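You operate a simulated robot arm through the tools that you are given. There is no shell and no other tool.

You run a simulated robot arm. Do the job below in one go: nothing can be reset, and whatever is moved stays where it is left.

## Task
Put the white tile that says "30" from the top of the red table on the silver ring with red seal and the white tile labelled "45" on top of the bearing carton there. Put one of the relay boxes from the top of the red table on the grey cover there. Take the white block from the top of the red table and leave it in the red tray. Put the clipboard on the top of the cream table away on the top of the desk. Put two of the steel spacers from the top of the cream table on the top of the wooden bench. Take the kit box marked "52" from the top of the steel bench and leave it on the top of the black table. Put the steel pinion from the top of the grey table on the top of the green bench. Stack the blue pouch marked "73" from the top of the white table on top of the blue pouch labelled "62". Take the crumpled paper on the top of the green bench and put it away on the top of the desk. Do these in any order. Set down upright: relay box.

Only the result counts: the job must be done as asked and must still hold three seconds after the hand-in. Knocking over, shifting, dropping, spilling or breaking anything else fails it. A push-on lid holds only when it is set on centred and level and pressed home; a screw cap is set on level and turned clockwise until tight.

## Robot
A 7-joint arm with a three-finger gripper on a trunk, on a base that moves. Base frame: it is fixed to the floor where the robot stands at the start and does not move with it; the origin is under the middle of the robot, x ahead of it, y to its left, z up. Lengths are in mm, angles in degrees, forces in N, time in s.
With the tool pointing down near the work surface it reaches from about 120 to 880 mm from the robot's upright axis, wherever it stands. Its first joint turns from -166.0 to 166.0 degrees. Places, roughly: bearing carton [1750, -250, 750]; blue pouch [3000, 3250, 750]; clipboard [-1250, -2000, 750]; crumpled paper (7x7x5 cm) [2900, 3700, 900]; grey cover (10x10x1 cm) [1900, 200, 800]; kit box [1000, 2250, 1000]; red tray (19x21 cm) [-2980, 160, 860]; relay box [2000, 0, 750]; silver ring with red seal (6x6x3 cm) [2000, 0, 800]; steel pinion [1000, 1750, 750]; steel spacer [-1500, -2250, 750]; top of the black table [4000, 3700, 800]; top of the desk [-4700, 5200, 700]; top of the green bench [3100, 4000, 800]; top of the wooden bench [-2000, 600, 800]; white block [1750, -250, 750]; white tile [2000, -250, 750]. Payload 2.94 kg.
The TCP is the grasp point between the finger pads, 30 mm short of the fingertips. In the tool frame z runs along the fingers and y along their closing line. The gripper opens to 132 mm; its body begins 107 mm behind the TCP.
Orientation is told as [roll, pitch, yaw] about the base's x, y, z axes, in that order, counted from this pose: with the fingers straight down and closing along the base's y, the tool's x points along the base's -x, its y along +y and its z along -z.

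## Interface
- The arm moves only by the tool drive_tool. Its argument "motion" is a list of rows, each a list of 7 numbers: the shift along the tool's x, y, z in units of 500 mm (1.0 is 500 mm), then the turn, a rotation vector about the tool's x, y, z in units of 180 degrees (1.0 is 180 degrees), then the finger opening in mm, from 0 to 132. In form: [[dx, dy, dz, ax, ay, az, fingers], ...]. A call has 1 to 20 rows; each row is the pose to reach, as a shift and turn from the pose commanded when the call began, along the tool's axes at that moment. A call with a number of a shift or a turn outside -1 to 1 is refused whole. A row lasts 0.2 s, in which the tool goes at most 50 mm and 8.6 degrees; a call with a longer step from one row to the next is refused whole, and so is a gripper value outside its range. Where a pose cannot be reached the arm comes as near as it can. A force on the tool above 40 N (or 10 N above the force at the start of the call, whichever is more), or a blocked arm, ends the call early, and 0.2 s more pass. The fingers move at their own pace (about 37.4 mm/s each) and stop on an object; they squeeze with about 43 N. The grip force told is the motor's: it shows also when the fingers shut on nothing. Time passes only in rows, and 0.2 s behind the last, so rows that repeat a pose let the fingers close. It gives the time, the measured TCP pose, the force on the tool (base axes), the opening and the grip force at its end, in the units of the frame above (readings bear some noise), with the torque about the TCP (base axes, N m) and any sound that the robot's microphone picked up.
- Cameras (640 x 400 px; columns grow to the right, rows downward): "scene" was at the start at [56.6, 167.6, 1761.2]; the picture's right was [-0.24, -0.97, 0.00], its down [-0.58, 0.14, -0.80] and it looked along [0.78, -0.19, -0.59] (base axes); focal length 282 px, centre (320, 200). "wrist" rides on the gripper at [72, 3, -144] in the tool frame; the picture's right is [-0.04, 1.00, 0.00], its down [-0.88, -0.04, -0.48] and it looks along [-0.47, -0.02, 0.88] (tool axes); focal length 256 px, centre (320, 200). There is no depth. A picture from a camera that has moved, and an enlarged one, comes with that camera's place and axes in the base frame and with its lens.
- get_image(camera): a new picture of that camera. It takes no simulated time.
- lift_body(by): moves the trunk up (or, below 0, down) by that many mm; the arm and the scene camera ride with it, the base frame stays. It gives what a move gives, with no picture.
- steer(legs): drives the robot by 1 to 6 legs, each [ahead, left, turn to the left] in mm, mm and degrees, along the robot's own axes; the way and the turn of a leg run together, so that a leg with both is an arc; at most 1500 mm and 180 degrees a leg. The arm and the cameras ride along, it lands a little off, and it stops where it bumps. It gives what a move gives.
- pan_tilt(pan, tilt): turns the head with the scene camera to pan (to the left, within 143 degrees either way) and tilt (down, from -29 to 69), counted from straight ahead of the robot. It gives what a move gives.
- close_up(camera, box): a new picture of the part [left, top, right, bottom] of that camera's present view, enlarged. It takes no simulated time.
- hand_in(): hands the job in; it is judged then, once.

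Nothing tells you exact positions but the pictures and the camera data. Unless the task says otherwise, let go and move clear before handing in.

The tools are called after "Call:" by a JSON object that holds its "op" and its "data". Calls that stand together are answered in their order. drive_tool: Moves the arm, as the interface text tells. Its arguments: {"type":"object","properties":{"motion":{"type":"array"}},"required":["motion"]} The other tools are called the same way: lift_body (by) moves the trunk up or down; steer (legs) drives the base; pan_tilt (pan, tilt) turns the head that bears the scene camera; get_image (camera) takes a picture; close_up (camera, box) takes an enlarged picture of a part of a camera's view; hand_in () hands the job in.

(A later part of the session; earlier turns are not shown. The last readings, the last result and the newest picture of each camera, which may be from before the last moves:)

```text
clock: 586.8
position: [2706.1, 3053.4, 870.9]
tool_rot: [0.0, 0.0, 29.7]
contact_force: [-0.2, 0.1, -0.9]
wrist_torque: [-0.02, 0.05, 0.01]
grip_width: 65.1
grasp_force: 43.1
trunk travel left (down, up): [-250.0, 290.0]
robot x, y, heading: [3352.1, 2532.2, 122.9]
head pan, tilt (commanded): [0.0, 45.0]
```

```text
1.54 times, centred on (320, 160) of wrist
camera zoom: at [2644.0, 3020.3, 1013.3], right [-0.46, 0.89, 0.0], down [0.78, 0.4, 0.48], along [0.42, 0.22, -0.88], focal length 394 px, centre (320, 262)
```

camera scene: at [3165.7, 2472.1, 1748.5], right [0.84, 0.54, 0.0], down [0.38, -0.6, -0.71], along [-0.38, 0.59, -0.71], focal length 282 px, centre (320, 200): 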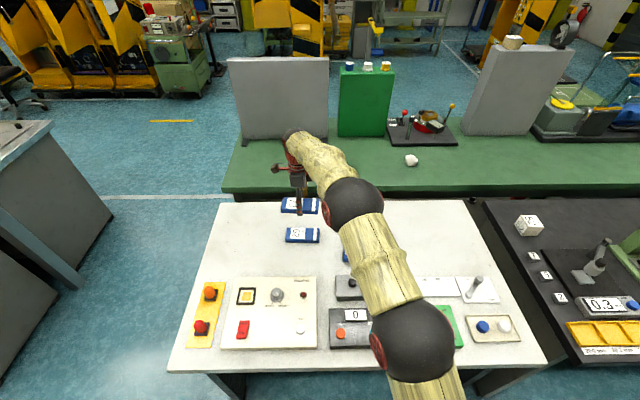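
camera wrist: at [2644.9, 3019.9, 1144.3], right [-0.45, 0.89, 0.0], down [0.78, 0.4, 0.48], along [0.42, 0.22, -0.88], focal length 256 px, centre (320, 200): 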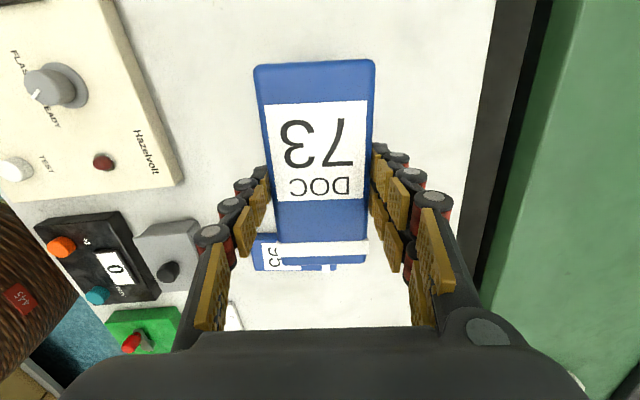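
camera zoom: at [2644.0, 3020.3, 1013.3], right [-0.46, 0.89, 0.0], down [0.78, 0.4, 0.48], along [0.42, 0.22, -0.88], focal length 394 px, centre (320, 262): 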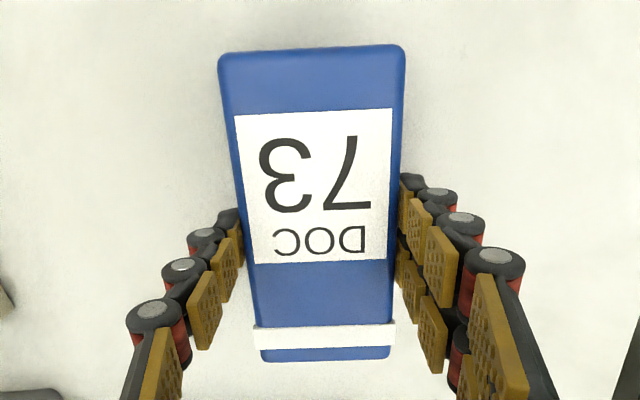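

The scene view shows 73 aligned over 62 within a few millimetres. I lower it until contact.

Call:
{"op": "drive_tool", "data": {"motion": [[0, 0.0, 0.012, 0, 0, 0, 45], [0, 0.0, 0.024, 0, 0, 0, 45], [0, 0.0, 0.028, 0, 0, 0, 45], [0, 0.0, 0.028, 0, 0, 0, 45]]}}

Call:
{"op": "drive_tool", "data": {"motion": [[0, 0, 0.004, 0, 0, 0, 45], [0, 0, 0.008, 0, 0, 0, 45], [0, 0, 0.01, 0, 0, 0, 45], [0, 0, 0.01, 0, 0, 0, 45]]}}

Call:
{"op": "close_up", "data": {"camera": "scene", "box": [240, 180, 380, 280]}}

```text
clock: 587.8
position: [2705.9, 3054.6, 854.7]
tool_rot: [0.0, 0.0, 29.6]
contact_force: [1.0, 0.0, -0.7]
wrist_torque: [-0.03, 0.04, 0.02]
grip_width: 64.9
grasp_force: 43.3
trunk travel left (down, up): [-250.0, 290.0]
robot x, y, heading: [3353.7, 2530.4, 122.8]
head pan, tilt (commanded): [0.0, 45.0]
```

```text
clock: 588.8
position: [2706.5, 3055.3, 853.0]
tool_rot: [0.1, 0.1, 29.7]
contact_force: [0.1, -1.7, 12.7]
wrist_torque: [0.12, -0.94, -0.04]
grip_width: 65.0
grasp_force: 43.3
trunk travel left (down, up): [-250.0, 290.0]
robot x, y, heading: [3352.3, 2532.1, 122.9]
head pan, tilt (commanded): [0.0, 45.0]
```

```text
4.00 times, centred on (310, 230) of scene
camera zoom: at [3167.0, 2471.1, 1748.7], right [0.84, 0.54, 0.0], down [0.38, -0.59, -0.71], along [-0.38, 0.6, -0.71], focal length 1129 px, centre (360, 80)
```

zoom: 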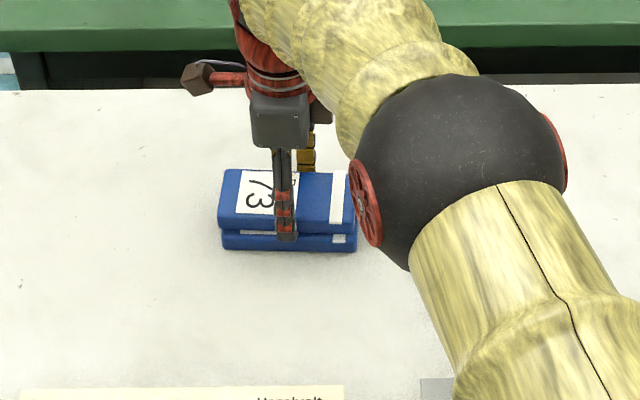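

Contact. I release gently and rise.

Call:
{"op": "drive_tool", "data": {"motion": [[0, 0, -0.002, 0, 0, 0, 55], [0, 0, -0.002, 0, 0, 0, 70], [0, 0, -0.002, 0, 0, 0, 80], [0, 0, -0.002, 0, 0, 0, 88], [0, 0, -0.002, 0, 0, 0, 88], [0, 0, -0.05, 0, 0, 0, 88], [0, 0, -0.14, 0, 0, 0, 88], [0, 0, -0.23, 0, 0, 0, 88], [0, 0, -0.32, 0, 0, 0, 88], [0, 0, -0.41, 0, 0, 0, 88], [0, 0, -0.5, 0, 0, 0, 88], [0, 0, -0.6, 0, 0, 0, 88], [0, 0, -0.6, 0, 0, 0, 88]]}}

Call:
{"op": "get_image", "data": {"camera": "wrist"}}

Call:
{"op": "close_up", "data": {"camera": "scene", "box": [240, 180, 380, 280]}}

```text
clock: 591.6
position: [2707.4, 3053.0, 1151.2]
tool_rot: [-0.1, -0.1, 29.6]
contact_force: [-0.8, 0.6, -0.5]
wrist_torque: [0.01, 0.01, 0.0]
grip_width: 88.0
grasp_force: 0.1
trunk travel left (down, up): [-250.0, 290.0]
robot x, y, heading: [3348.6, 2531.2, 122.6]
head pan, tilt (commanded): [0.0, 45.0]
```

```text
taken
camera wrist: at [2645.1, 3020.5, 1294.3], right [-0.46, 0.89, 0.0], down [0.78, 0.4, 0.48], along [0.42, 0.22, -0.88], focal length 256 px, centre (320, 200)
```

wrist: 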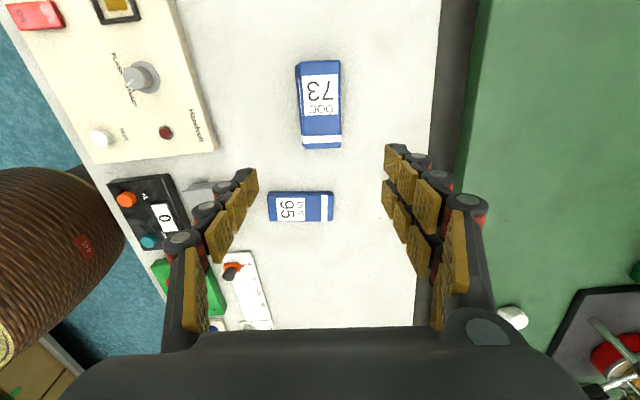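

```text
4.00 times, centred on (310, 230) of scene
camera zoom: at [3166.0, 2472.2, 1748.5], right [0.84, 0.54, 0.0], down [0.38, -0.6, -0.71], along [-0.38, 0.59, -0.71], focal length 1129 px, centre (360, 80)
```

zoom: 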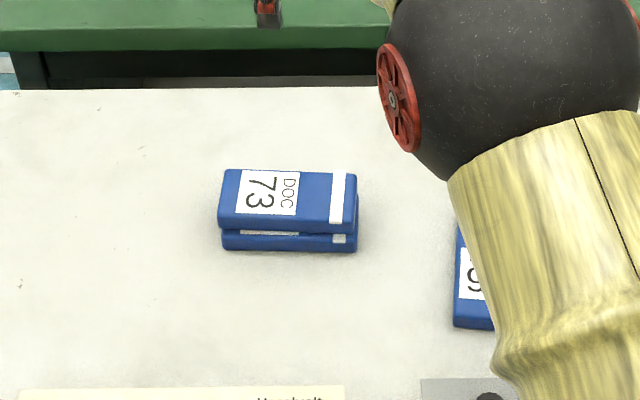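

Pouch 73 rests on pouch 62. Next is the steel pinion: I tuck the arm and move along the aisle to the grey table.

Call:
{"op": "drive_tool", "data": {"motion": [[-0.0505, -0.0584, -0.01, 0, 0, -0.047, 88], [-0.101, -0.1167, -0.02, 0, 0, -0.0939, 88], [-0.1515, -0.1751, -0.03, 0, 0, -0.1409, 88], [-0.202, -0.2335, -0.04, 0, 0, -0.1879, 88], [-0.2525, -0.2918, -0.05, 0, 0, -0.2349, 88], [-0.3029, -0.3502, -0.06, 0, 0, -0.2818, 88], [-0.3534, -0.4085, -0.07, 0, 0, -0.3288, 88], [-0.4039, -0.4669, -0.08, 0, 0, -0.3758, 88], [-0.4544, -0.5253, -0.09, 0, 0, -0.4228, 88], [-0.5049, -0.5836, -0.1, 0, 0, -0.4697, 88], [-0.5554, -0.642, -0.1, 0, 0, -0.5167, 88], [-0.5554, -0.642, -0.1, 0, 0, -0.5167, 88]]}}

Call:
{"op": "steer", "data": {"legs": [[-330, 0, 0], [0, 1500, 0], [0, 900, 0], [200, 0, 0]]}}

Call:
{"op": "pan_tilt", "data": {"pan": 0, "tilt": 40}}

Call:
{"op": "get_image", "data": {"camera": "scene"}}

```text
clock: 594.2
position: [3105.2, 2909.9, 1201.7]
tool_rot: [0.0, 0.0, 122.7]
contact_force: [0.3, -0.1, 0.6]
wrist_torque: [0.02, 0.02, 0.01]
grip_width: 88.0
grasp_force: 0.0
trunk travel left (down, up): [-250.0, 290.0]
robot x, y, heading: [3354.5, 2534.8, 122.7]
head pan, tilt (commanded): [0.0, 45.0]
```

```text
clock: 608.9
position: [1157.2, 1522.7, 1201.7]
tool_rot: [-0.1, 0.1, 121.8]
contact_force: [0.0, -0.1, -0.3]
wrist_torque: [0.01, 0.0, -0.02]
grip_width: 88.0
grasp_force: 0.0
trunk travel left (down, up): [-250.0, 290.0]
robot x, y, heading: [1397.9, 1137.9, 121.9]
head pan, tilt (commanded): [0.0, 45.0]
```

```text
clock: 609.6
position: [1159.0, 1523.5, 1200.4]
tool_rot: [0.0, 0.0, 121.7]
contact_force: [-0.5, 0.7, -0.1]
wrist_torque: [-0.03, -0.02, -0.01]
grip_width: 88.2
grasp_force: 0.0
trunk travel left (down, up): [-250.0, 290.0]
robot x, y, heading: [1399.5, 1141.2, 122.1]
head pan, tilt (commanded): [0.0, 40.0]
```

```text
taken
camera scene: at [1210.8, 1086.2, 1755.8], right [0.85, 0.53, 0.0], down [0.34, -0.55, -0.77], along [-0.4, 0.65, -0.64], focal length 282 px, centre (320, 200)
```

scene: 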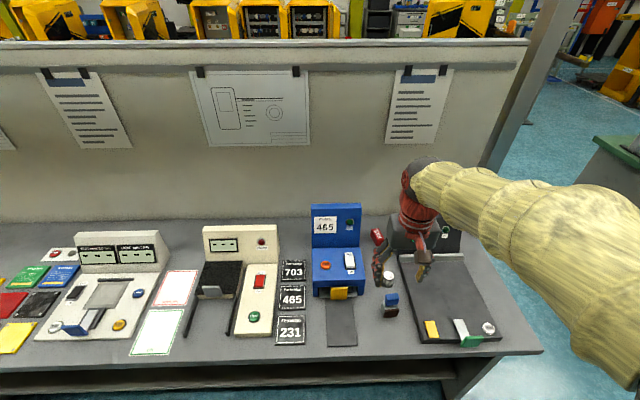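

I'm in front of the grey table. I zoom in to find the steel pinion.

Call:
{"op": "close_up", "data": {"camera": "scene", "box": [300, 200, 540, 360]}}

Call:
{"op": "get_image", "data": {"camera": "wrist"}}

```text
2.50 times, centred on (420, 280) of scene
camera zoom: at [1210.8, 1086.2, 1755.8], right [0.85, 0.53, 0.0], down [0.34, -0.55, -0.77], along [-0.4, 0.65, -0.64], focal length 706 px, centre (70, 0)
```

zoom: 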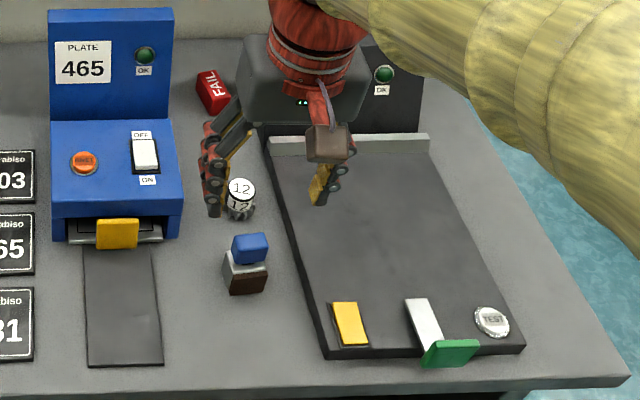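

```text
taken
camera wrist: at [1195.5, 1458.6, 1345.3], right [-0.87, -0.49, 0.0], down [-0.43, 0.77, 0.47], along [-0.23, 0.41, -0.88], focal length 256 px, centre (320, 200)
```

wrist: 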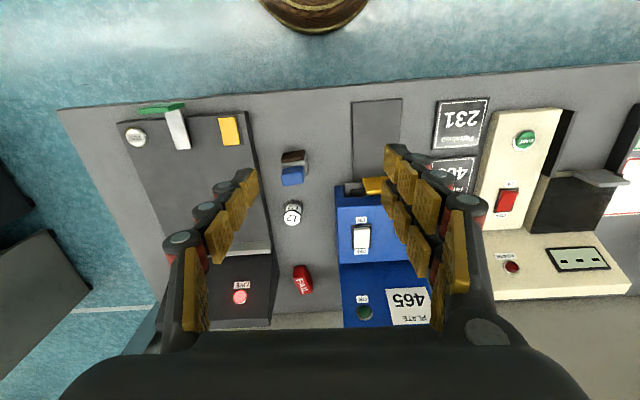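

The small round piece marked "12" looks like the pinion. I zoom with the wrist camera.

Call:
{"op": "close_up", "data": {"camera": "wrist", "box": [250, 130, 350, 310]}}

Call:
{"op": "pan_tilt", "data": {"pan": 30, "tilt": 40}}

Call:
{"op": "get_image", "data": {"camera": "scene"}}

```text
2.22 times, centred on (300, 220) of wrist
camera zoom: at [1195.5, 1458.6, 1345.3], right [-0.87, -0.49, 0.0], down [-0.43, 0.77, 0.47], along [-0.23, 0.41, -0.88], focal length 569 px, centre (364, 156)
```

zoom: 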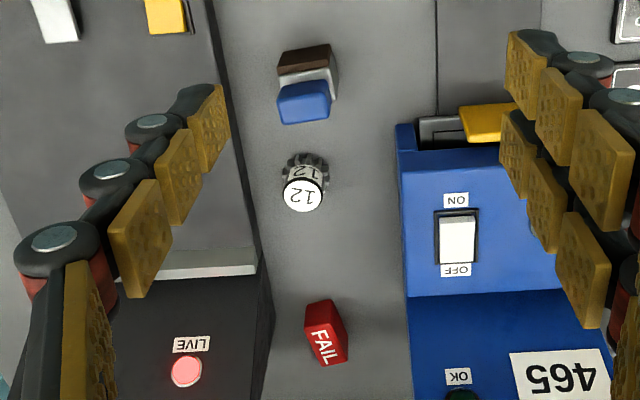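

```text
clock: 610.5
position: [1157.9, 1521.5, 1201.2]
tool_rot: [-0.1, 0.2, 121.8]
contact_force: [0.6, 0.1, 0.1]
wrist_torque: [0.0, 0.02, 0.02]
grip_width: 87.9
grasp_force: 0.0
trunk travel left (down, up): [-250.0, 290.0]
robot x, y, heading: [1398.8, 1142.1, 121.8]
head pan, tilt (commanded): [30.0, 40.0]
```

```text
taken
camera scene: at [1180.8, 1054.0, 1755.8], right [0.47, 0.88, 0.0], down [0.57, -0.3, -0.77], along [-0.68, 0.36, -0.64], focal length 282 px, centre (320, 200)
```

scene: 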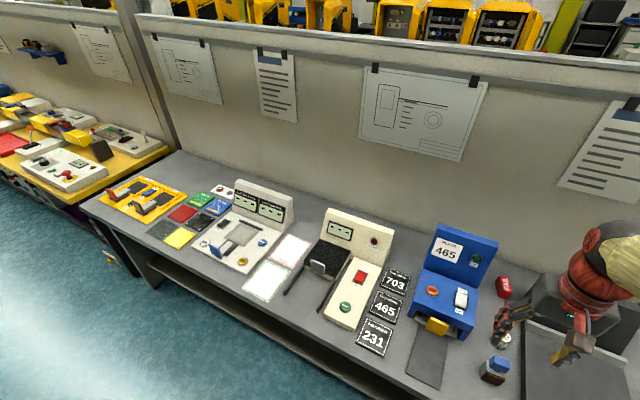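

The toothed piece with "12" on top is the pinion, at about (1094, 1765). I hover above it.

Call:
{"op": "drive_tool", "data": {"motion": [[-0.0802, -0.0245, 0.02, 0, 0, 0, 90], [-0.1605, -0.0489, 0.05, 0, 0, 0, 90], [-0.2407, -0.0734, 0.08, 0, 0, 0, 90], [-0.3209, -0.0979, 0.11, 0, 0, 0, 90], [-0.4012, -0.1223, 0.14, 0, 0, 0, 90], [-0.4814, -0.1468, 0.17, 0, 0, 0, 90], [-0.4814, -0.1468, 0.25, 0, 0, 0, 90], [-0.4814, -0.1468, 0.33, 0, 0, 0, 90], [-0.4814, -0.1468, 0.4, 0, 0, 0, 90], [-0.4814, -0.1468, 0.4, 0, 0, 0, 90]]}}

Call:
{"op": "get_image", "data": {"camera": "wrist"}}

Call:
{"op": "close_up", "data": {"camera": "wrist", "box": [230, 60, 410, 220]}}

```text
clock: 612.7
position: [1096.5, 1765.8, 1003.5]
tool_rot: [0.1, 0.0, 121.9]
contact_force: [-0.5, 0.7, -0.1]
wrist_torque: [0.02, -0.01, -0.04]
grip_width: 90.5
grasp_force: 0.1
trunk travel left (down, up): [-250.0, 290.0]
robot x, y, heading: [1397.4, 1143.6, 121.6]
head pan, tilt (commanded): [30.0, 40.0]
```

```text
taken
camera wrist: at [1134.1, 1701.4, 1146.6], right [-0.87, -0.49, 0.0], down [-0.43, 0.77, 0.48], along [-0.23, 0.41, -0.88], focal length 256 px, centre (320, 200)
```

wrist: 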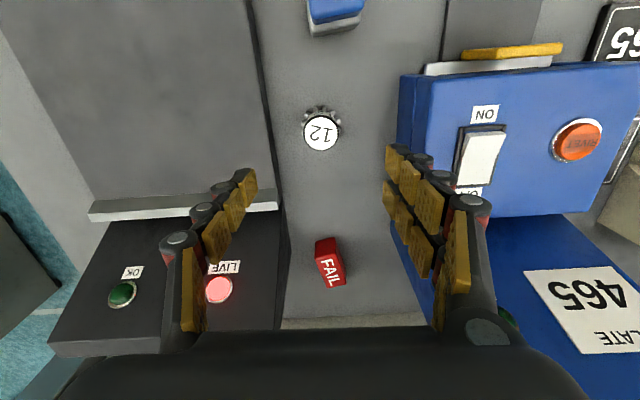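

```text
2.50 times, centred on (320, 140) of wrist
camera zoom: at [1134.1, 1701.4, 1146.6], right [-0.87, -0.49, 0.0], down [-0.43, 0.77, 0.48], along [-0.23, 0.41, -0.88], focal length 640 px, centre (320, 350)
```

zoom: 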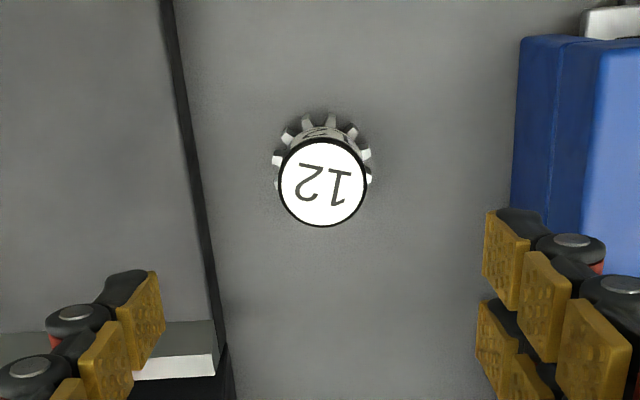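

The pinion's top is at z ≈ 848 and the tool is centred over it. I descend with a narrow opening to clear the black plate.

Call:
{"op": "drive_tool", "data": {"motion": [[0, 0.002, 0.08, 0, 0, 0, 80], [0, 0.002, 0.16, 0, 0, 0, 72], [0, 0.002, 0.23, 0, 0, 0, 68], [0, 0.002, 0.28, 0, 0, 0, 68], [0, 0.002, 0.305, 0, 0, 0, 68], [0, 0.002, 0.305, 0, 0, 0, 68]]}}

Call:
{"op": "get_image", "data": {"camera": "wrist"}}

```text
clock: 614.1
position: [1094.2, 1765.6, 848.4]
tool_rot: [-0.1, 0.0, 121.8]
contact_force: [-0.3, -0.2, -0.7]
wrist_torque: [-0.03, 0.04, 0.03]
grip_width: 68.2
grasp_force: 0.0
trunk travel left (down, up): [-250.0, 290.0]
robot x, y, heading: [1395.8, 1138.3, 122.2]
head pan, tilt (commanded): [30.0, 40.0]
```

```text
taken
camera wrist: at [1132.4, 1701.6, 992.1], right [-0.87, -0.49, 0.0], down [-0.43, 0.77, 0.48], along [-0.23, 0.41, -0.88], focal length 256 px, centre (320, 200)
```

wrist: 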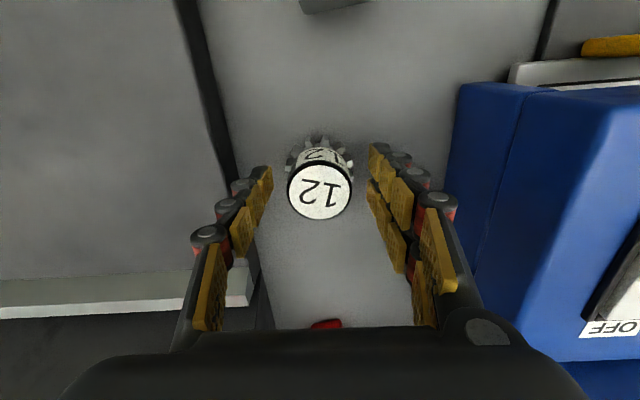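

The pinion is centred between the fingers. I go 6 mm lower, close and lift.

Call:
{"op": "drive_tool", "data": {"motion": [[0, 0, 0.006, 0, 0, 0, 68], [0, 0, 0.012, 0, 0, 0, 68], [0, 0, 0.012, 0, 0, 0, 55], [0, 0, 0.012, 0, 0, 0, 40], [0, 0, 0.012, 0, 0, 0, 28], [0, 0, 0.012, 0, 0, 0, 28], [0, 0, 0.012, 0, 0, 0, 28]]}}

Call:
{"op": "get_image", "data": {"camera": "wrist"}}

```text
clock: 615.7
position: [1094.8, 1765.8, 841.8]
tool_rot: [0.0, 0.1, 121.8]
contact_force: [0.8, -0.8, 0.7]
wrist_torque: [0.03, -0.05, -0.01]
grip_width: 50.3
grasp_force: 42.9
trunk travel left (down, up): [-250.0, 290.0]
robot x, y, heading: [1400.9, 1140.1, 121.7]
head pan, tilt (commanded): [30.0, 40.0]
```

```text
taken
camera wrist: at [1132.5, 1701.7, 986.3], right [-0.87, -0.49, 0.0], down [-0.43, 0.77, 0.47], along [-0.23, 0.41, -0.88], focal length 256 px, centre (320, 200)
```

wrist: 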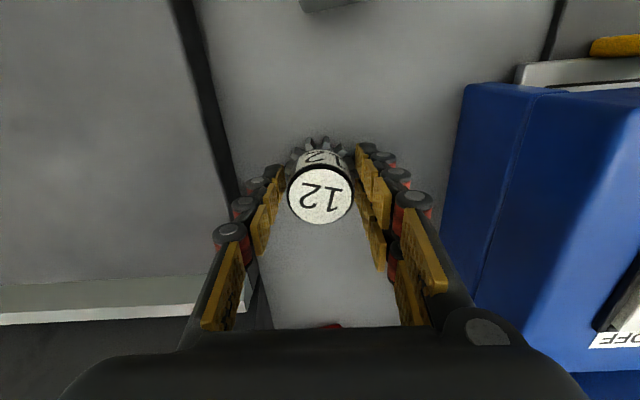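

The gear is gripped (50 mm). I lift it and draw it back.

Call:
{"op": "drive_tool", "data": {"motion": [[0, 0, -0.03, 0, 0, 0, 28], [0, 0, -0.09, 0, 0, 0, 28], [0, 0, -0.17, 0, 0, 0, 28], [0, 0, -0.26, 0, 0, 0, 28], [0, 0, -0.35, 0, 0, 0, 28], [0, 0, -0.44, 0, 0, 0, 28], [0, 0, -0.53, 0, 0, 0, 28], [0, 0, -0.62, 0, 0, 0, 28], [0.06, 0, -0.68, 0, 0, 0, 28], [0.14, 0, -0.72, 0, 0, 0, 28], [0.23, 0, -0.72, 0, 0, 0, 28], [0.32, 0, -0.72, 0, 0, 0, 28], [0.41, 0, -0.72, 0, 0, 0, 28], [0.46, 0, -0.72, 0, 0, 0, 28], [0.46, 0, -0.72, 0, 0, 0, 28]]}}

Call:
{"op": "get_image", "data": {"camera": "wrist"}}

Call:
{"op": "pan_tilt", "data": {"pan": 0, "tilt": 40}}

Call:
{"op": "get_image", "data": {"camera": "scene"}}

```text
clock: 618.9
position: [1215.1, 1569.9, 1202.1]
tool_rot: [0.0, 0.1, 121.8]
contact_force: [-0.5, -0.6, -2.6]
wrist_torque: [0.03, 0.01, -0.03]
grip_width: 50.2
grasp_force: 43.1
trunk travel left (down, up): [-250.0, 290.0]
robot x, y, heading: [1403.0, 1138.2, 121.9]
head pan, tilt (commanded): [30.0, 40.0]
```

```text
taken
camera wrist: at [1252.5, 1506.6, 1346.1], right [-0.87, -0.49, 0.0], down [-0.43, 0.77, 0.47], along [-0.23, 0.41, -0.88], focal length 256 px, centre (320, 200)
```

wrist: 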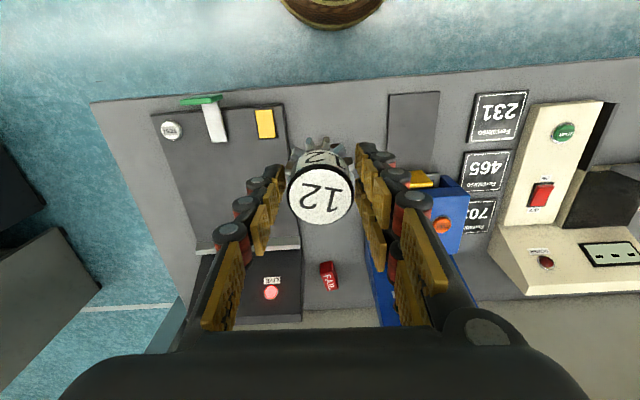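

```text
clock: 619.9
position: [1215.8, 1570.2, 1202.3]
tool_rot: [0.0, 0.2, 121.8]
contact_force: [-1.0, -0.9, -3.4]
wrist_torque: [-0.02, -0.03, 0.01]
grip_width: 50.5
grasp_force: 42.8
trunk travel left (down, up): [-250.0, 290.0]
robot x, y, heading: [1400.9, 1137.0, 122.3]
head pan, tilt (commanded): [0.0, 40.0]
```

```text
taken
camera scene: at [1210.8, 1086.2, 1755.8], right [0.85, 0.53, 0.0], down [0.34, -0.55, -0.77], along [-0.4, 0.65, -0.64], focal length 282 px, centre (320, 200)
```

scene: 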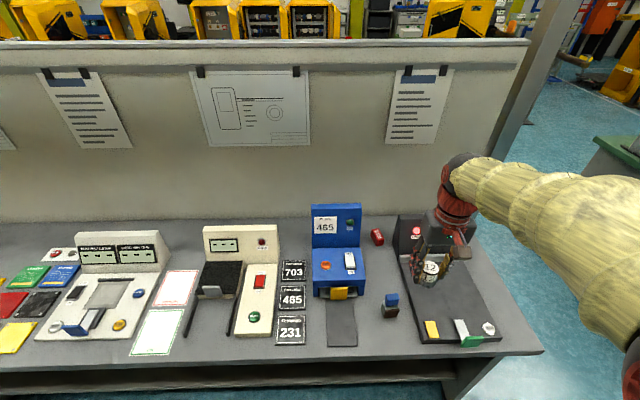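

The pinion is held. I drive through the gap to the rear side of the green bench.

Call:
{"op": "steer", "data": {"legs": [[-200, 0, 0.4], [0, -1140, 0], [1500, 0, 0], [1150, 0, 0], [0, 0, -90], [700, 0, 0]]}}

Call:
{"op": "pan_tilt", "data": {"pan": -45, "tilt": 25}}

Call:
{"op": "get_image", "data": {"camera": "scene"}}

```text
clock: 646.6
position: [2095.0, 4414.4, 1202.6]
tool_rot: [0.0, 0.0, 33.3]
contact_force: [0.8, -0.2, -3.6]
wrist_torque: [0.0, 0.02, 0.01]
grip_width: 50.2
grasp_force: 43.1
trunk travel left (down, up): [-250.0, 290.0]
robot x, y, heading: [1669.9, 4213.5, 33.3]
head pan, tilt (commanded): [0.0, 40.0]
```

```text
clock: 647.8
position: [2093.5, 4415.8, 1201.9]
tool_rot: [0.0, 0.1, 33.3]
contact_force: [-0.7, 0.6, -3.3]
wrist_torque: [-0.02, -0.01, 0.01]
grip_width: 50.3
grasp_force: 43.1
trunk travel left (down, up): [-250.0, 290.0]
robot x, y, heading: [1669.7, 4221.7, 33.1]
head pan, tilt (commanded): [-45.0, 25.0]
```

```text
taken
camera scene: at [1632.6, 4340.6, 1779.1], right [-0.2, -0.98, 0.0], down [-0.41, 0.08, -0.91], along [0.89, -0.18, -0.42], focal length 282 px, centre (320, 200)
```

scene: 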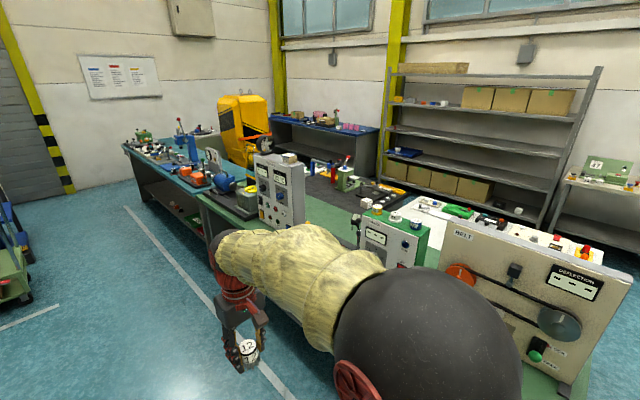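

The green bench's panels face this side. I go further along and face the bench for a good view.

Call:
{"op": "steer", "data": {"legs": [[780, 0, 0], [0, 0, -90]]}}

Call:
{"op": "pan_tilt", "data": {"pan": 0, "tilt": 35}}

Call:
{"op": "get_image", "data": {"camera": "scene"}}

Call:
{"op": "pan_tilt", "data": {"pan": 35, "tilt": 35}}

Call:
{"op": "get_image", "data": {"camera": "scene"}}

```text
clock: 655.9
position: [2522.1, 4224.8, 1203.1]
tool_rot: [0.1, 0.2, -57.2]
contact_force: [-0.7, -0.6, -3.3]
wrist_torque: [0.01, 0.0, 0.03]
grip_width: 50.3
grasp_force: 43.2
trunk travel left (down, up): [-250.0, 290.0]
robot x, y, heading: [2329.1, 4647.8, -57.5]
head pan, tilt (commanded): [-45.0, 25.0]
```

```text
clock: 657.0
position: [2521.5, 4226.3, 1202.5]
tool_rot: [0.0, 0.1, -57.3]
contact_force: [0.4, 0.0, -3.4]
wrist_torque: [-0.02, -0.02, -0.01]
grip_width: 50.0
grasp_force: 42.9
trunk travel left (down, up): [-250.0, 290.0]
robot x, y, heading: [2330.8, 4650.8, -57.3]
head pan, tilt (commanded): [0.0, 35.0]
```

```text
taken
camera scene: at [2523.0, 4703.9, 1763.4], right [-0.84, -0.54, 0.0], down [-0.31, 0.48, -0.82], along [0.44, -0.69, -0.57], focal length 282 px, centre (320, 200)
```

scene: 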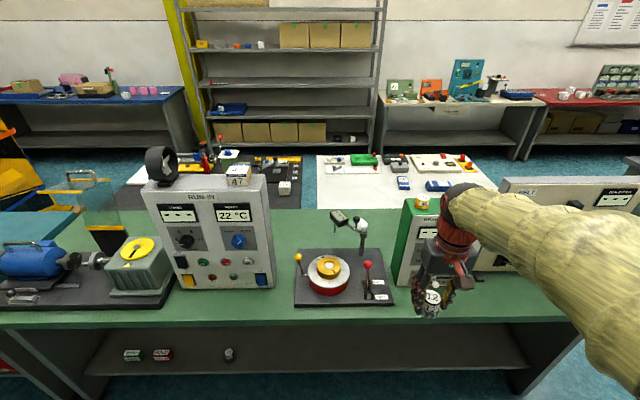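

```text
clock: 658.0
position: [2522.0, 4225.2, 1202.1]
tool_rot: [0.1, 0.1, -57.4]
contact_force: [-0.3, 0.2, -2.7]
wrist_torque: [0.01, 0.0, 0.0]
grip_width: 50.0
grasp_force: 42.6
trunk travel left (down, up): [-250.0, 290.0]
robot x, y, heading: [2329.5, 4649.5, -57.4]
head pan, tilt (commanded): [35.0, 35.0]
```

```text
taken
camera scene: at [2556.9, 4744.6, 1763.4], right [-0.38, -0.93, 0.0], down [-0.53, 0.22, -0.82], along [0.76, -0.31, -0.57], focal length 282 px, centre (320, 200)
```

scene: 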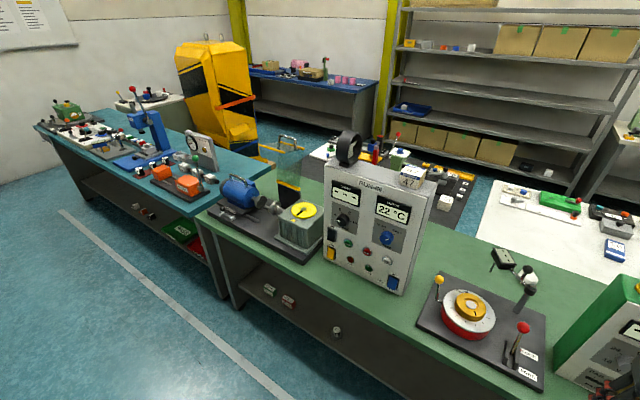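

The paper lies just behind the turntable tool. I zoom in on that area.

Call:
{"op": "pan_tilt", "data": {"pan": 0, "tilt": 35}}

Call:
{"op": "close_up", "data": {"camera": "scene", "box": [260, 190, 420, 330]}}

```text
clock: 659.0
position: [2522.1, 4225.5, 1202.6]
tool_rot: [0.1, 0.2, -57.3]
contact_force: [0.8, -0.2, -3.8]
wrist_torque: [0.03, 0.04, -0.01]
grip_width: 50.5
grasp_force: 43.2
trunk travel left (down, up): [-250.0, 290.0]
robot x, y, heading: [2331.4, 4651.2, -57.3]
head pan, tilt (commanded): [0.0, 35.0]
```

```text
2.86 times, centred on (340, 260) of scene
camera zoom: at [2523.2, 4704.0, 1763.4], right [-0.84, -0.54, 0.0], down [-0.31, 0.48, -0.82], along [0.44, -0.69, -0.57], focal length 806 px, centre (263, 29)
```

zoom: 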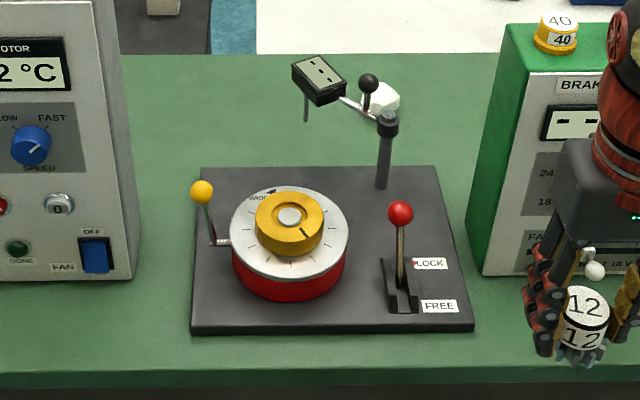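

The tool has a post and gauge up to about z ≈ 1060. I'll pass above them and set the pinion on the free green area behind, left of the gauge. I raise the arm and move into position.

Call:
{"op": "drive_tool", "data": {"motion": [[0, 0, -0.06, 0, 0, 0, 28], [0, 0, -0.12, 0, 0, 0, 28], [0, 0, -0.12, 0, 0, 0, 28]]}}

Call:
{"op": "steer", "data": {"legs": [[270, 130, 0]]}}

Call:
{"op": "pan_tilt", "data": {"pan": 0, "tilt": 45}}

Call:
{"op": "get_image", "data": {"camera": "scene"}}

Call:
{"op": "get_image", "data": {"camera": "wrist"}}

```text
clock: 659.8
position: [2521.3, 4225.0, 1263.7]
tool_rot: [0.1, 0.1, -57.2]
contact_force: [-0.6, -0.3, -3.9]
wrist_torque: [0.03, 0.02, -0.01]
grip_width: 50.4
grasp_force: 43.0
trunk travel left (down, up): [-250.0, 290.0]
robot x, y, heading: [2329.7, 4651.7, -57.2]
head pan, tilt (commanded): [0.0, 35.0]
```

```text
clock: 661.9
position: [2781.8, 4066.5, 1260.7]
tool_rot: [0.0, 0.1, -57.3]
contact_force: [-0.6, -0.9, -3.4]
wrist_torque: [0.01, -0.01, -0.03]
grip_width: 49.8
grasp_force: 43.1
trunk travel left (down, up): [-250.0, 290.0]
robot x, y, heading: [2589.2, 4494.8, -57.1]
head pan, tilt (commanded): [0.0, 35.0]
```

```text
clock: 662.6
position: [2781.4, 4067.2, 1262.3]
tool_rot: [0.0, 0.1, -57.2]
contact_force: [-0.3, 0.3, -2.2]
wrist_torque: [-0.01, 0.0, 0.0]
grip_width: 50.1
grasp_force: 43.0
trunk travel left (down, up): [-250.0, 290.0]
robot x, y, heading: [2585.3, 4493.0, -57.0]
head pan, tilt (commanded): [0.0, 45.0]
```

```text
taken
camera scene: at [2777.3, 4551.1, 1748.6], right [-0.84, -0.54, 0.0], down [-0.38, 0.59, -0.71], along [0.38, -0.59, -0.71], focal length 282 px, centre (320, 200)
```

scene: 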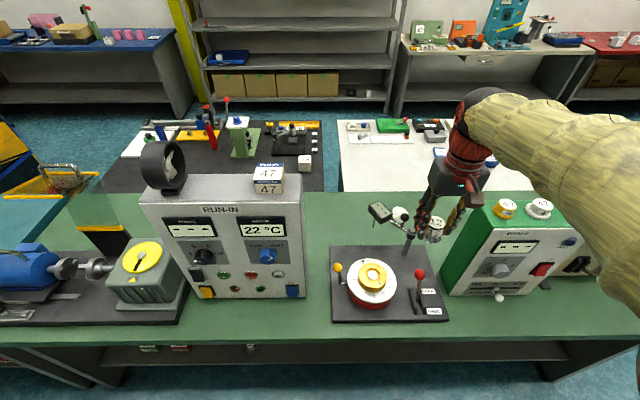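

```text
taken
camera wrist: at [2746.7, 4128.4, 1406.2], right [0.86, 0.51, 0.0], down [0.44, -0.76, 0.47], along [0.24, -0.41, -0.88], focal length 256 px, centre (320, 200)
```

wrist: 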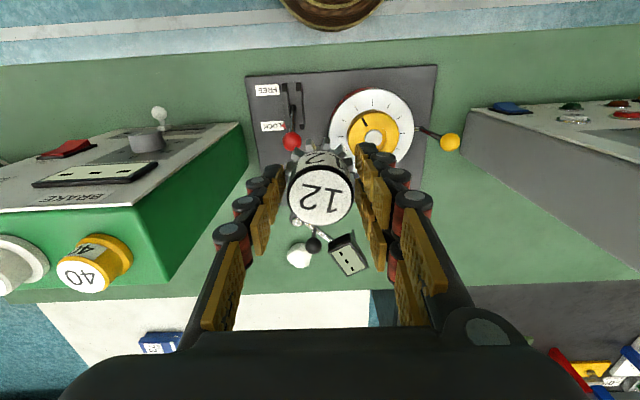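

I'm set at the bench. I carry the pinion over the free green area behind the tool, well above the gauge.

Call:
{"op": "drive_tool", "data": {"motion": [[-0.0792, 0.045, 0, 0, 0, 0, 28], [-0.1585, 0.09, 0, 0, 0, 0, 28], [-0.2377, 0.1351, 0, 0, 0, 0, 28], [-0.317, 0.1801, 0, 0, 0, 0, 28], [-0.3962, 0.2251, 0, 0, 0, 0, 28], [-0.4755, 0.2701, 0, 0, 0, 0, 28], [-0.5547, 0.3152, 0, 0, 0, 0, 28], [-0.634, 0.3602, 0, 0, 0, 0, 28], [-0.7132, 0.4052, 0, 0, 0, 0, 28], [-0.7132, 0.4052, 0, 0, 0, 0, 28]]}}

Call:
{"op": "get_image", "data": {"camera": "wrist"}}

Call:
{"op": "get_image", "data": {"camera": "scene"}}

```text
clock: 664.8
position: [3139.0, 3882.8, 1262.6]
tool_rot: [0.0, -0.1, -57.2]
contact_force: [-1.6, 2.3, -1.5]
wrist_torque: [-0.17, -0.11, 0.02]
grip_width: 50.4
grasp_force: 43.1
out of reach, approached as far as the arm can: row 9, 10
trunk travel left (down, up): [-250.0, 290.0]
robot x, y, heading: [2590.9, 4491.3, -57.1]
head pan, tilt (commanded): [0.0, 45.0]
```

```text
taken
camera wrist: at [3104.3, 3945.7, 1405.5], right [0.86, 0.5, 0.0], down [0.44, -0.76, 0.48], along [0.24, -0.41, -0.88], focal length 256 px, centre (320, 200)
```

wrist: 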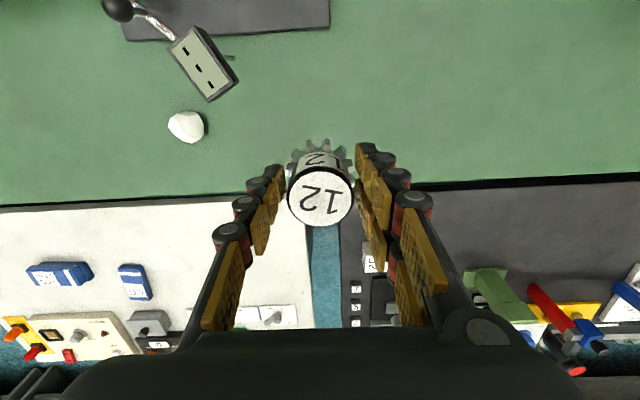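

```text
taken
camera scene: at [2775.1, 4554.2, 1748.8], right [-0.84, -0.54, 0.0], down [-0.38, 0.59, -0.71], along [0.39, -0.59, -0.71], focal length 282 px, centre (320, 200)
```

scene: 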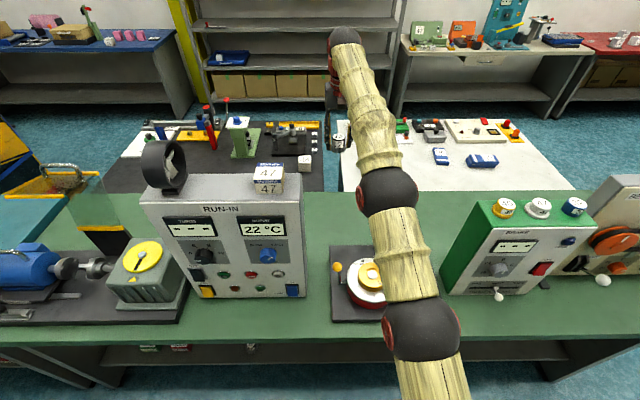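

The landing area is free. I lower the pinion partway and check.

Call:
{"op": "drive_tool", "data": {"motion": [[0.01, 0, 0.08, 0, 0, 0, 28], [0.02, 0, 0.16, 0, 0, 0, 28], [0.02, 0, 0.25, 0, 0, 0, 28], [0.02, 0, 0.34, 0, 0, 0, 28], [0.02, 0, 0.43, 0, 0, 0, 28], [0.02, 0, 0.52, 0, 0, 0, 28], [0.02, 0, 0.6, 0, 0, 0, 28], [0.02, 0, 0.6, 0, 0, 0, 28]]}}

Call:
{"op": "get_image", "data": {"camera": "wrist"}}

Call:
{"op": "get_image", "data": {"camera": "scene"}}

```text
clock: 666.6
position: [3135.8, 3888.8, 957.1]
tool_rot: [0.1, 0.2, -57.2]
contact_force: [-0.1, 0.0, -3.2]
wrist_torque: [0.01, 0.03, -0.01]
grip_width: 50.4
grasp_force: 43.1
trunk travel left (down, up): [-250.0, 290.0]
robot x, y, heading: [2588.5, 4493.7, -57.1]
head pan, tilt (commanded): [0.0, 45.0]
```

```text
taken
camera wrist: at [3100.9, 3951.1, 1100.4], right [0.86, 0.51, 0.0], down [0.44, -0.76, 0.47], along [0.24, -0.41, -0.88], focal length 256 px, centre (320, 200)
```

wrist: 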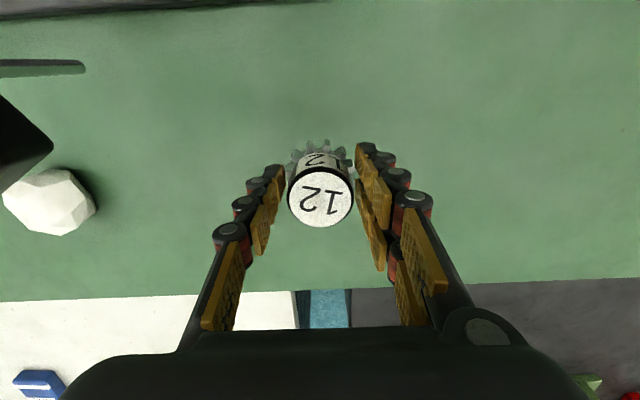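

```text
taken
camera scene: at [2777.9, 4550.8, 1748.6], right [-0.84, -0.54, 0.0], down [-0.38, 0.59, -0.71], along [0.38, -0.59, -0.71], focal length 282 px, centre (320, 200)
```

scene: 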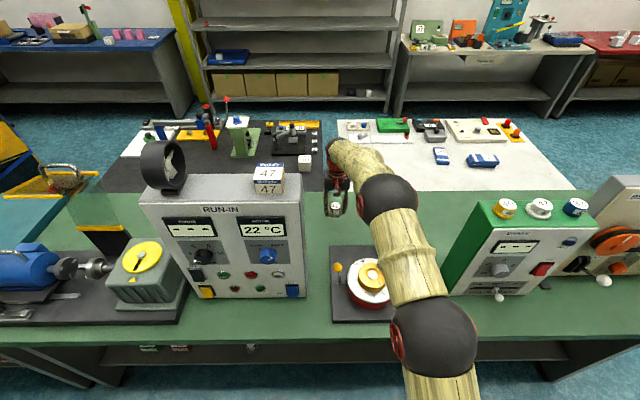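

Clear. I continue down until contact.

Call:
{"op": "drive_tool", "data": {"motion": [[0, 0, 0.04, 0, 0, 0, 28], [0, 0, 0.08, 0, 0, 0, 28], [0, 0, 0.1, 0, 0, 0, 28], [0, 0, 0.1, 0, 0, 0, 28]]}}

Call:
{"op": "drive_tool", "data": {"motion": [[0, 0, 0.005, 0, 0, 0, 28], [0, 0, 0.01, 0, 0, 0, 28], [0, 0, 0.015, 0, 0, 0, 28], [0, 0, 0.018, 0, 0, 0, 28], [0, 0, 0.018, 0, 0, 0, 28]]}}

Call:
{"op": "get_image", "data": {"camera": "wrist"}}

```text
clock: 667.6
position: [3135.7, 3890.6, 906.8]
tool_rot: [0.0, 0.0, -57.1]
contact_force: [-0.4, -0.4, -3.2]
wrist_torque: [0.02, -0.02, 0.0]
grip_width: 50.5
grasp_force: 43.3
trunk travel left (down, up): [-250.0, 290.0]
robot x, y, heading: [2586.2, 4488.1, -57.1]
head pan, tilt (commanded): [0.0, 45.0]
```

```text
clock: 668.8
position: [3134.9, 3890.1, 897.8]
tool_rot: [0.1, 0.1, -57.2]
contact_force: [-0.6, 0.8, -2.6]
wrist_torque: [0.04, -0.01, -0.03]
grip_width: 50.3
grasp_force: 42.8
trunk travel left (down, up): [-250.0, 290.0]
robot x, y, heading: [2588.8, 4489.5, -57.3]
head pan, tilt (commanded): [0.0, 45.0]
```

```text
taken
camera wrist: at [3100.8, 3952.4, 1042.8], right [0.86, 0.51, 0.0], down [0.45, -0.76, 0.47], along [0.24, -0.41, -0.88], focal length 256 px, centre (320, 200)
```

wrist: 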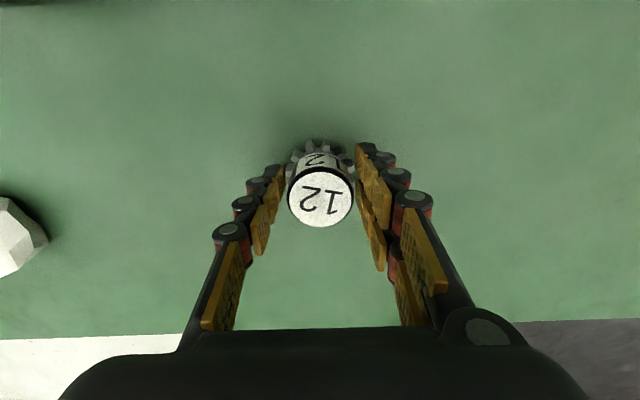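

Call:
{"op": "drive_tool", "data": {"motion": [[0, 0, 0.004, 0, 0, 0, 28], [0, 0, 0.008, 0, 0, 0, 28], [0, 0, 0.012, 0, 0, 0, 28], [0, 0, 0.012, 0, 0, 0, 28]]}}

Call:
{"op": "drive_tool", "data": {"motion": [[0, 0, 0.003, 0, 0, 0, 28], [0, 0, 0.006, 0, 0, 0, 28], [0, 0, 0.006, 0, 0, 0, 28]]}}

```text
clock: 669.8
position: [3135.2, 3890.5, 892.0]
tool_rot: [0.0, 0.2, -57.2]
contact_force: [0.1, 0.7, -2.7]
wrist_torque: [0.06, 0.03, -0.05]
grip_width: 50.0
grasp_force: 43.3
trunk travel left (down, up): [-250.0, 290.0]
robot x, y, heading: [2586.8, 4490.8, -56.9]
head pan, tilt (commanded): [0.0, 45.0]
```

```text
clock: 670.6
position: [3134.8, 3891.1, 891.7]
tool_rot: [0.0, 0.0, -57.1]
contact_force: [-1.3, 2.0, 7.8]
wrist_torque: [0.17, -0.02, 0.02]
grip_width: 50.5
grasp_force: 43.1
trunk travel left (down, up): [-250.0, 290.0]
robot x, y, heading: [2586.1, 4493.7, -57.3]
head pan, tilt (commanded): [0.0, 45.0]
```

Contact. I release the pinion and rise.

Call:
{"op": "drive_tool", "data": {"motion": [[0, 0, 0.001, 0, 0, 0, 28], [0, 0, 0, 0, 0, 0, 40], [0, 0, 0, 0, 0, 0, 55], [0, 0, 0, 0, 0, 0, 68], [0, 0, 0, 0, 0, 0, 72], [0, 0, -0.04, 0, 0, 0, 72], [0, 0, -0.12, 0, 0, 0, 72], [0, 0, -0.21, 0, 0, 0, 72], [0, 0, -0.3, 0, 0, 0, 80], [0, 0, -0.39, 0, 0, 0, 90], [0, 0, -0.48, 0, 0, 0, 100], [0, 0, -0.56, 0, 0, 0, 100], [0, 0, -0.56, 0, 0, 0, 100]]}}

Call:
{"op": "get_image", "data": {"camera": "wrist"}}

Call:
{"op": "get_image", "data": {"camera": "scene"}}

```text
clock: 673.4
position: [3134.0, 3891.1, 1170.6]
tool_rot: [0.0, 0.1, -57.2]
contact_force: [0.4, -0.6, 0.3]
wrist_torque: [-0.04, 0.02, 0.0]
grip_width: 100.0
grasp_force: 0.0
trunk travel left (down, up): [-250.0, 290.0]
robot x, y, heading: [2587.1, 4492.7, -57.0]
head pan, tilt (commanded): [0.0, 45.0]
```

```text
taken
camera wrist: at [3100.0, 3954.0, 1314.2], right [0.86, 0.51, 0.0], down [0.45, -0.76, 0.47], along [0.24, -0.41, -0.88], focal length 256 px, centre (320, 200)
```

wrist: 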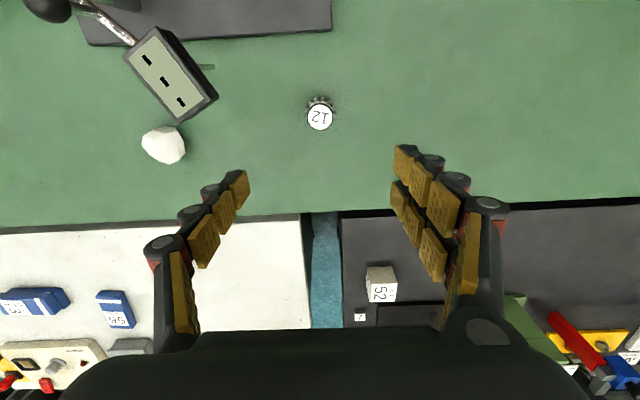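

```text
taken
camera scene: at [2777.6, 4551.1, 1748.5], right [-0.84, -0.54, 0.0], down [-0.38, 0.59, -0.71], along [0.38, -0.59, -0.71], focal length 282 px, centre (320, 200)
```

scene: 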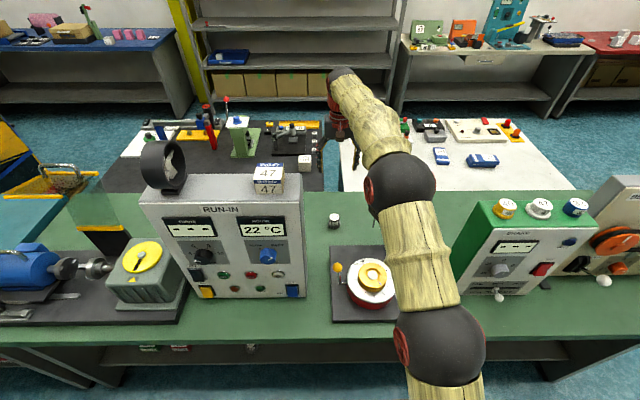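

The pinion stands on the green bench. Next the paper ball, at about (2926, 3704); I shift the base slightly to bring it within comfortable reach.

Call:
{"op": "steer", "data": {"legs": [[35, -90, 0]]}}

Call:
{"op": "get_image", "data": {"camera": "wrist"}}

```text
clock: 674.5
position: [3076.3, 3811.7, 1169.7]
tool_rot: [0.0, 0.1, -57.3]
contact_force: [-0.1, 0.8, 0.1]
wrist_torque: [0.02, -0.04, 0.0]
grip_width: 100.2
grasp_force: 0.0
trunk travel left (down, up): [-250.0, 290.0]
robot x, y, heading: [2533.3, 4417.1, -57.1]
head pan, tilt (commanded): [0.0, 45.0]
```

```text
taken
camera wrist: at [3043.0, 3874.1, 1314.0], right [0.86, 0.5, 0.0], down [0.44, -0.76, 0.47], along [0.24, -0.41, -0.88], focal length 256 px, centre (320, 200)
```

wrist: 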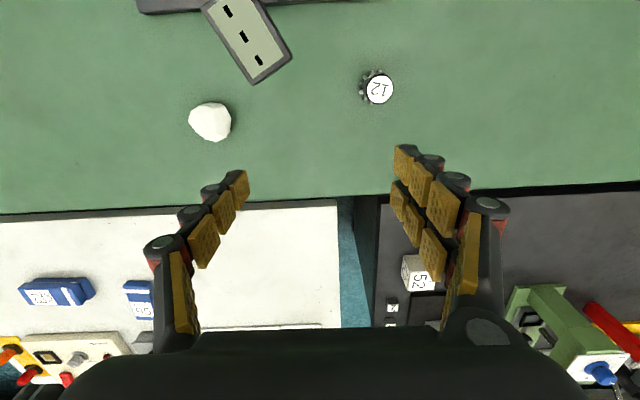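

The paper is 184 mm to the right. I move above it and look down.

Call:
{"op": "drive_tool", "data": {"motion": [[-0.0033, -0.0918, 0, 0, 0, 0, 105], [-0.0065, -0.1835, 0, 0, 0, 0, 110], [-0.0098, -0.2753, 0, 0, 0, 0, 110], [-0.013, -0.367, 0, 0, 0, 0, 110], [-0.013, -0.367, 0.08, 0, 0, 0, 110], [-0.013, -0.367, 0.16, 0, 0, 0, 110], [-0.013, -0.367, 0.2, 0, 0, 0, 110], [-0.013, -0.367, 0.2, 0, 0, 0, 110]]}}

Call:
{"op": "get_image", "data": {"camera": "wrist"}}

Call:
{"op": "get_image", "data": {"camera": "scene"}}

```text
clock: 676.3
position: [2926.3, 3708.2, 1070.6]
tool_rot: [0.1, 0.2, -57.3]
contact_force: [0.0, 0.2, 0.6]
wrist_torque: [-0.01, -0.01, 0.01]
grip_width: 110.2
grasp_force: 0.0
trunk travel left (down, up): [-250.0, 290.0]
robot x, y, heading: [2534.5, 4415.2, -57.0]
head pan, tilt (commanded): [0.0, 45.0]
```

```text
taken
camera wrist: at [2891.8, 3769.5, 1213.7], right [0.86, 0.5, 0.0], down [0.44, -0.76, 0.47], along [0.24, -0.41, -0.88], focal length 256 px, centre (320, 200)
```

wrist: 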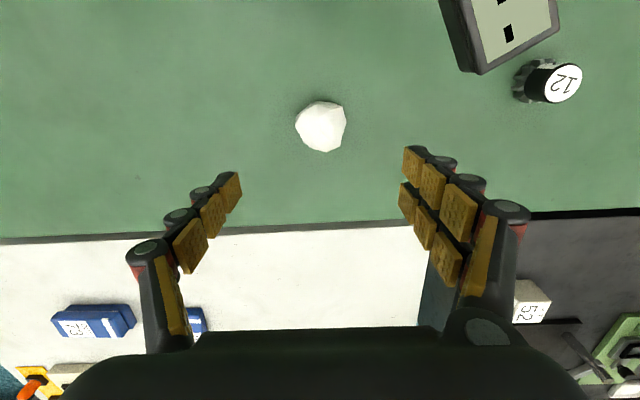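

```text
taken
camera scene: at [2722.1, 4472.7, 1748.6], right [-0.84, -0.54, 0.0], down [-0.38, 0.59, -0.71], along [0.38, -0.59, -0.71], focal length 282 px, centre (320, 200)
```

scene: 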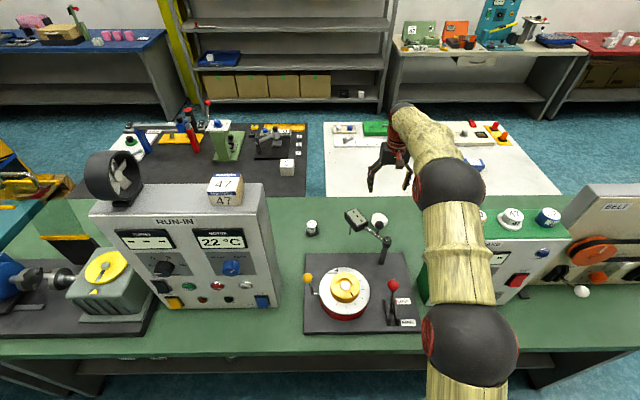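

The paper is centred below, and the gauge stays about 40 mm off. I descend with a 92 mm opening.

Call:
{"op": "drive_tool", "data": {"motion": [[0, 0, 0.06, 0, 0, 0, 100], [0, 0, 0.13, 0, 0, 0, 92], [0, 0, 0.2, 0, 0, 0, 92], [0, 0, 0.27, 0, 0, 0, 92], [0, 0, 0.33, 0, 0, 0, 92], [0, 0, 0.365, 0, 0, 0, 92], [0, 0, 0.365, 0, 0, 0, 92]]}}

Call:
{"op": "get_image", "data": {"camera": "wrist"}}

Call:
{"op": "close_up", "data": {"camera": "scene", "box": [300, 130, 480, 290]}}

```text
clock: 677.9
position: [2927.2, 3705.3, 887.4]
tool_rot: [-0.1, 0.2, -57.3]
contact_force: [-0.2, -0.3, -0.3]
wrist_torque: [-0.01, 0.01, -0.04]
grip_width: 92.3
grasp_force: 0.1
trunk travel left (down, up): [-250.0, 290.0]
robot x, y, heading: [2532.8, 4418.1, -57.1]
head pan, tilt (commanded): [0.0, 45.0]
```

```text
taken
camera wrist: at [2893.1, 3766.9, 1031.5], right [0.86, 0.5, 0.0], down [0.44, -0.76, 0.47], along [0.24, -0.41, -0.88], focal length 256 px, centre (320, 200)
```

wrist: 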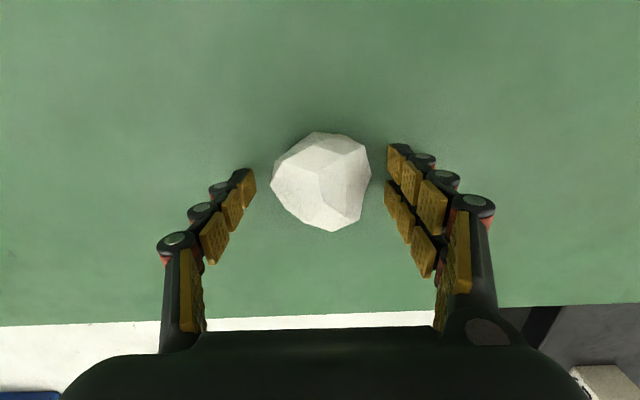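

```text
2.50 times, centred on (390, 210) of scene
camera zoom: at [2722.1, 4472.6, 1748.6], right [-0.84, -0.54, 0.0], down [-0.38, 0.59, -0.71], along [0.38, -0.59, -0.71], focal length 706 px, centre (145, 175)
```

zoom: 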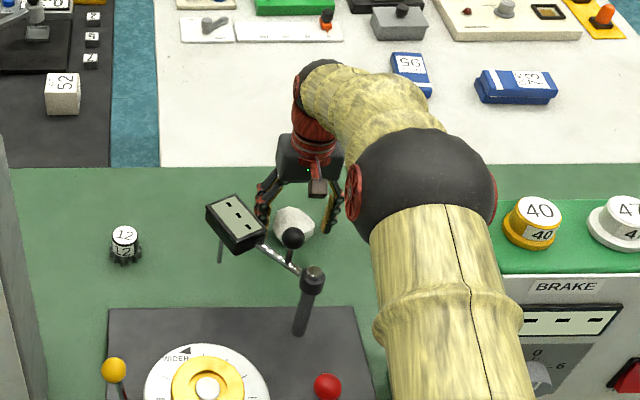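

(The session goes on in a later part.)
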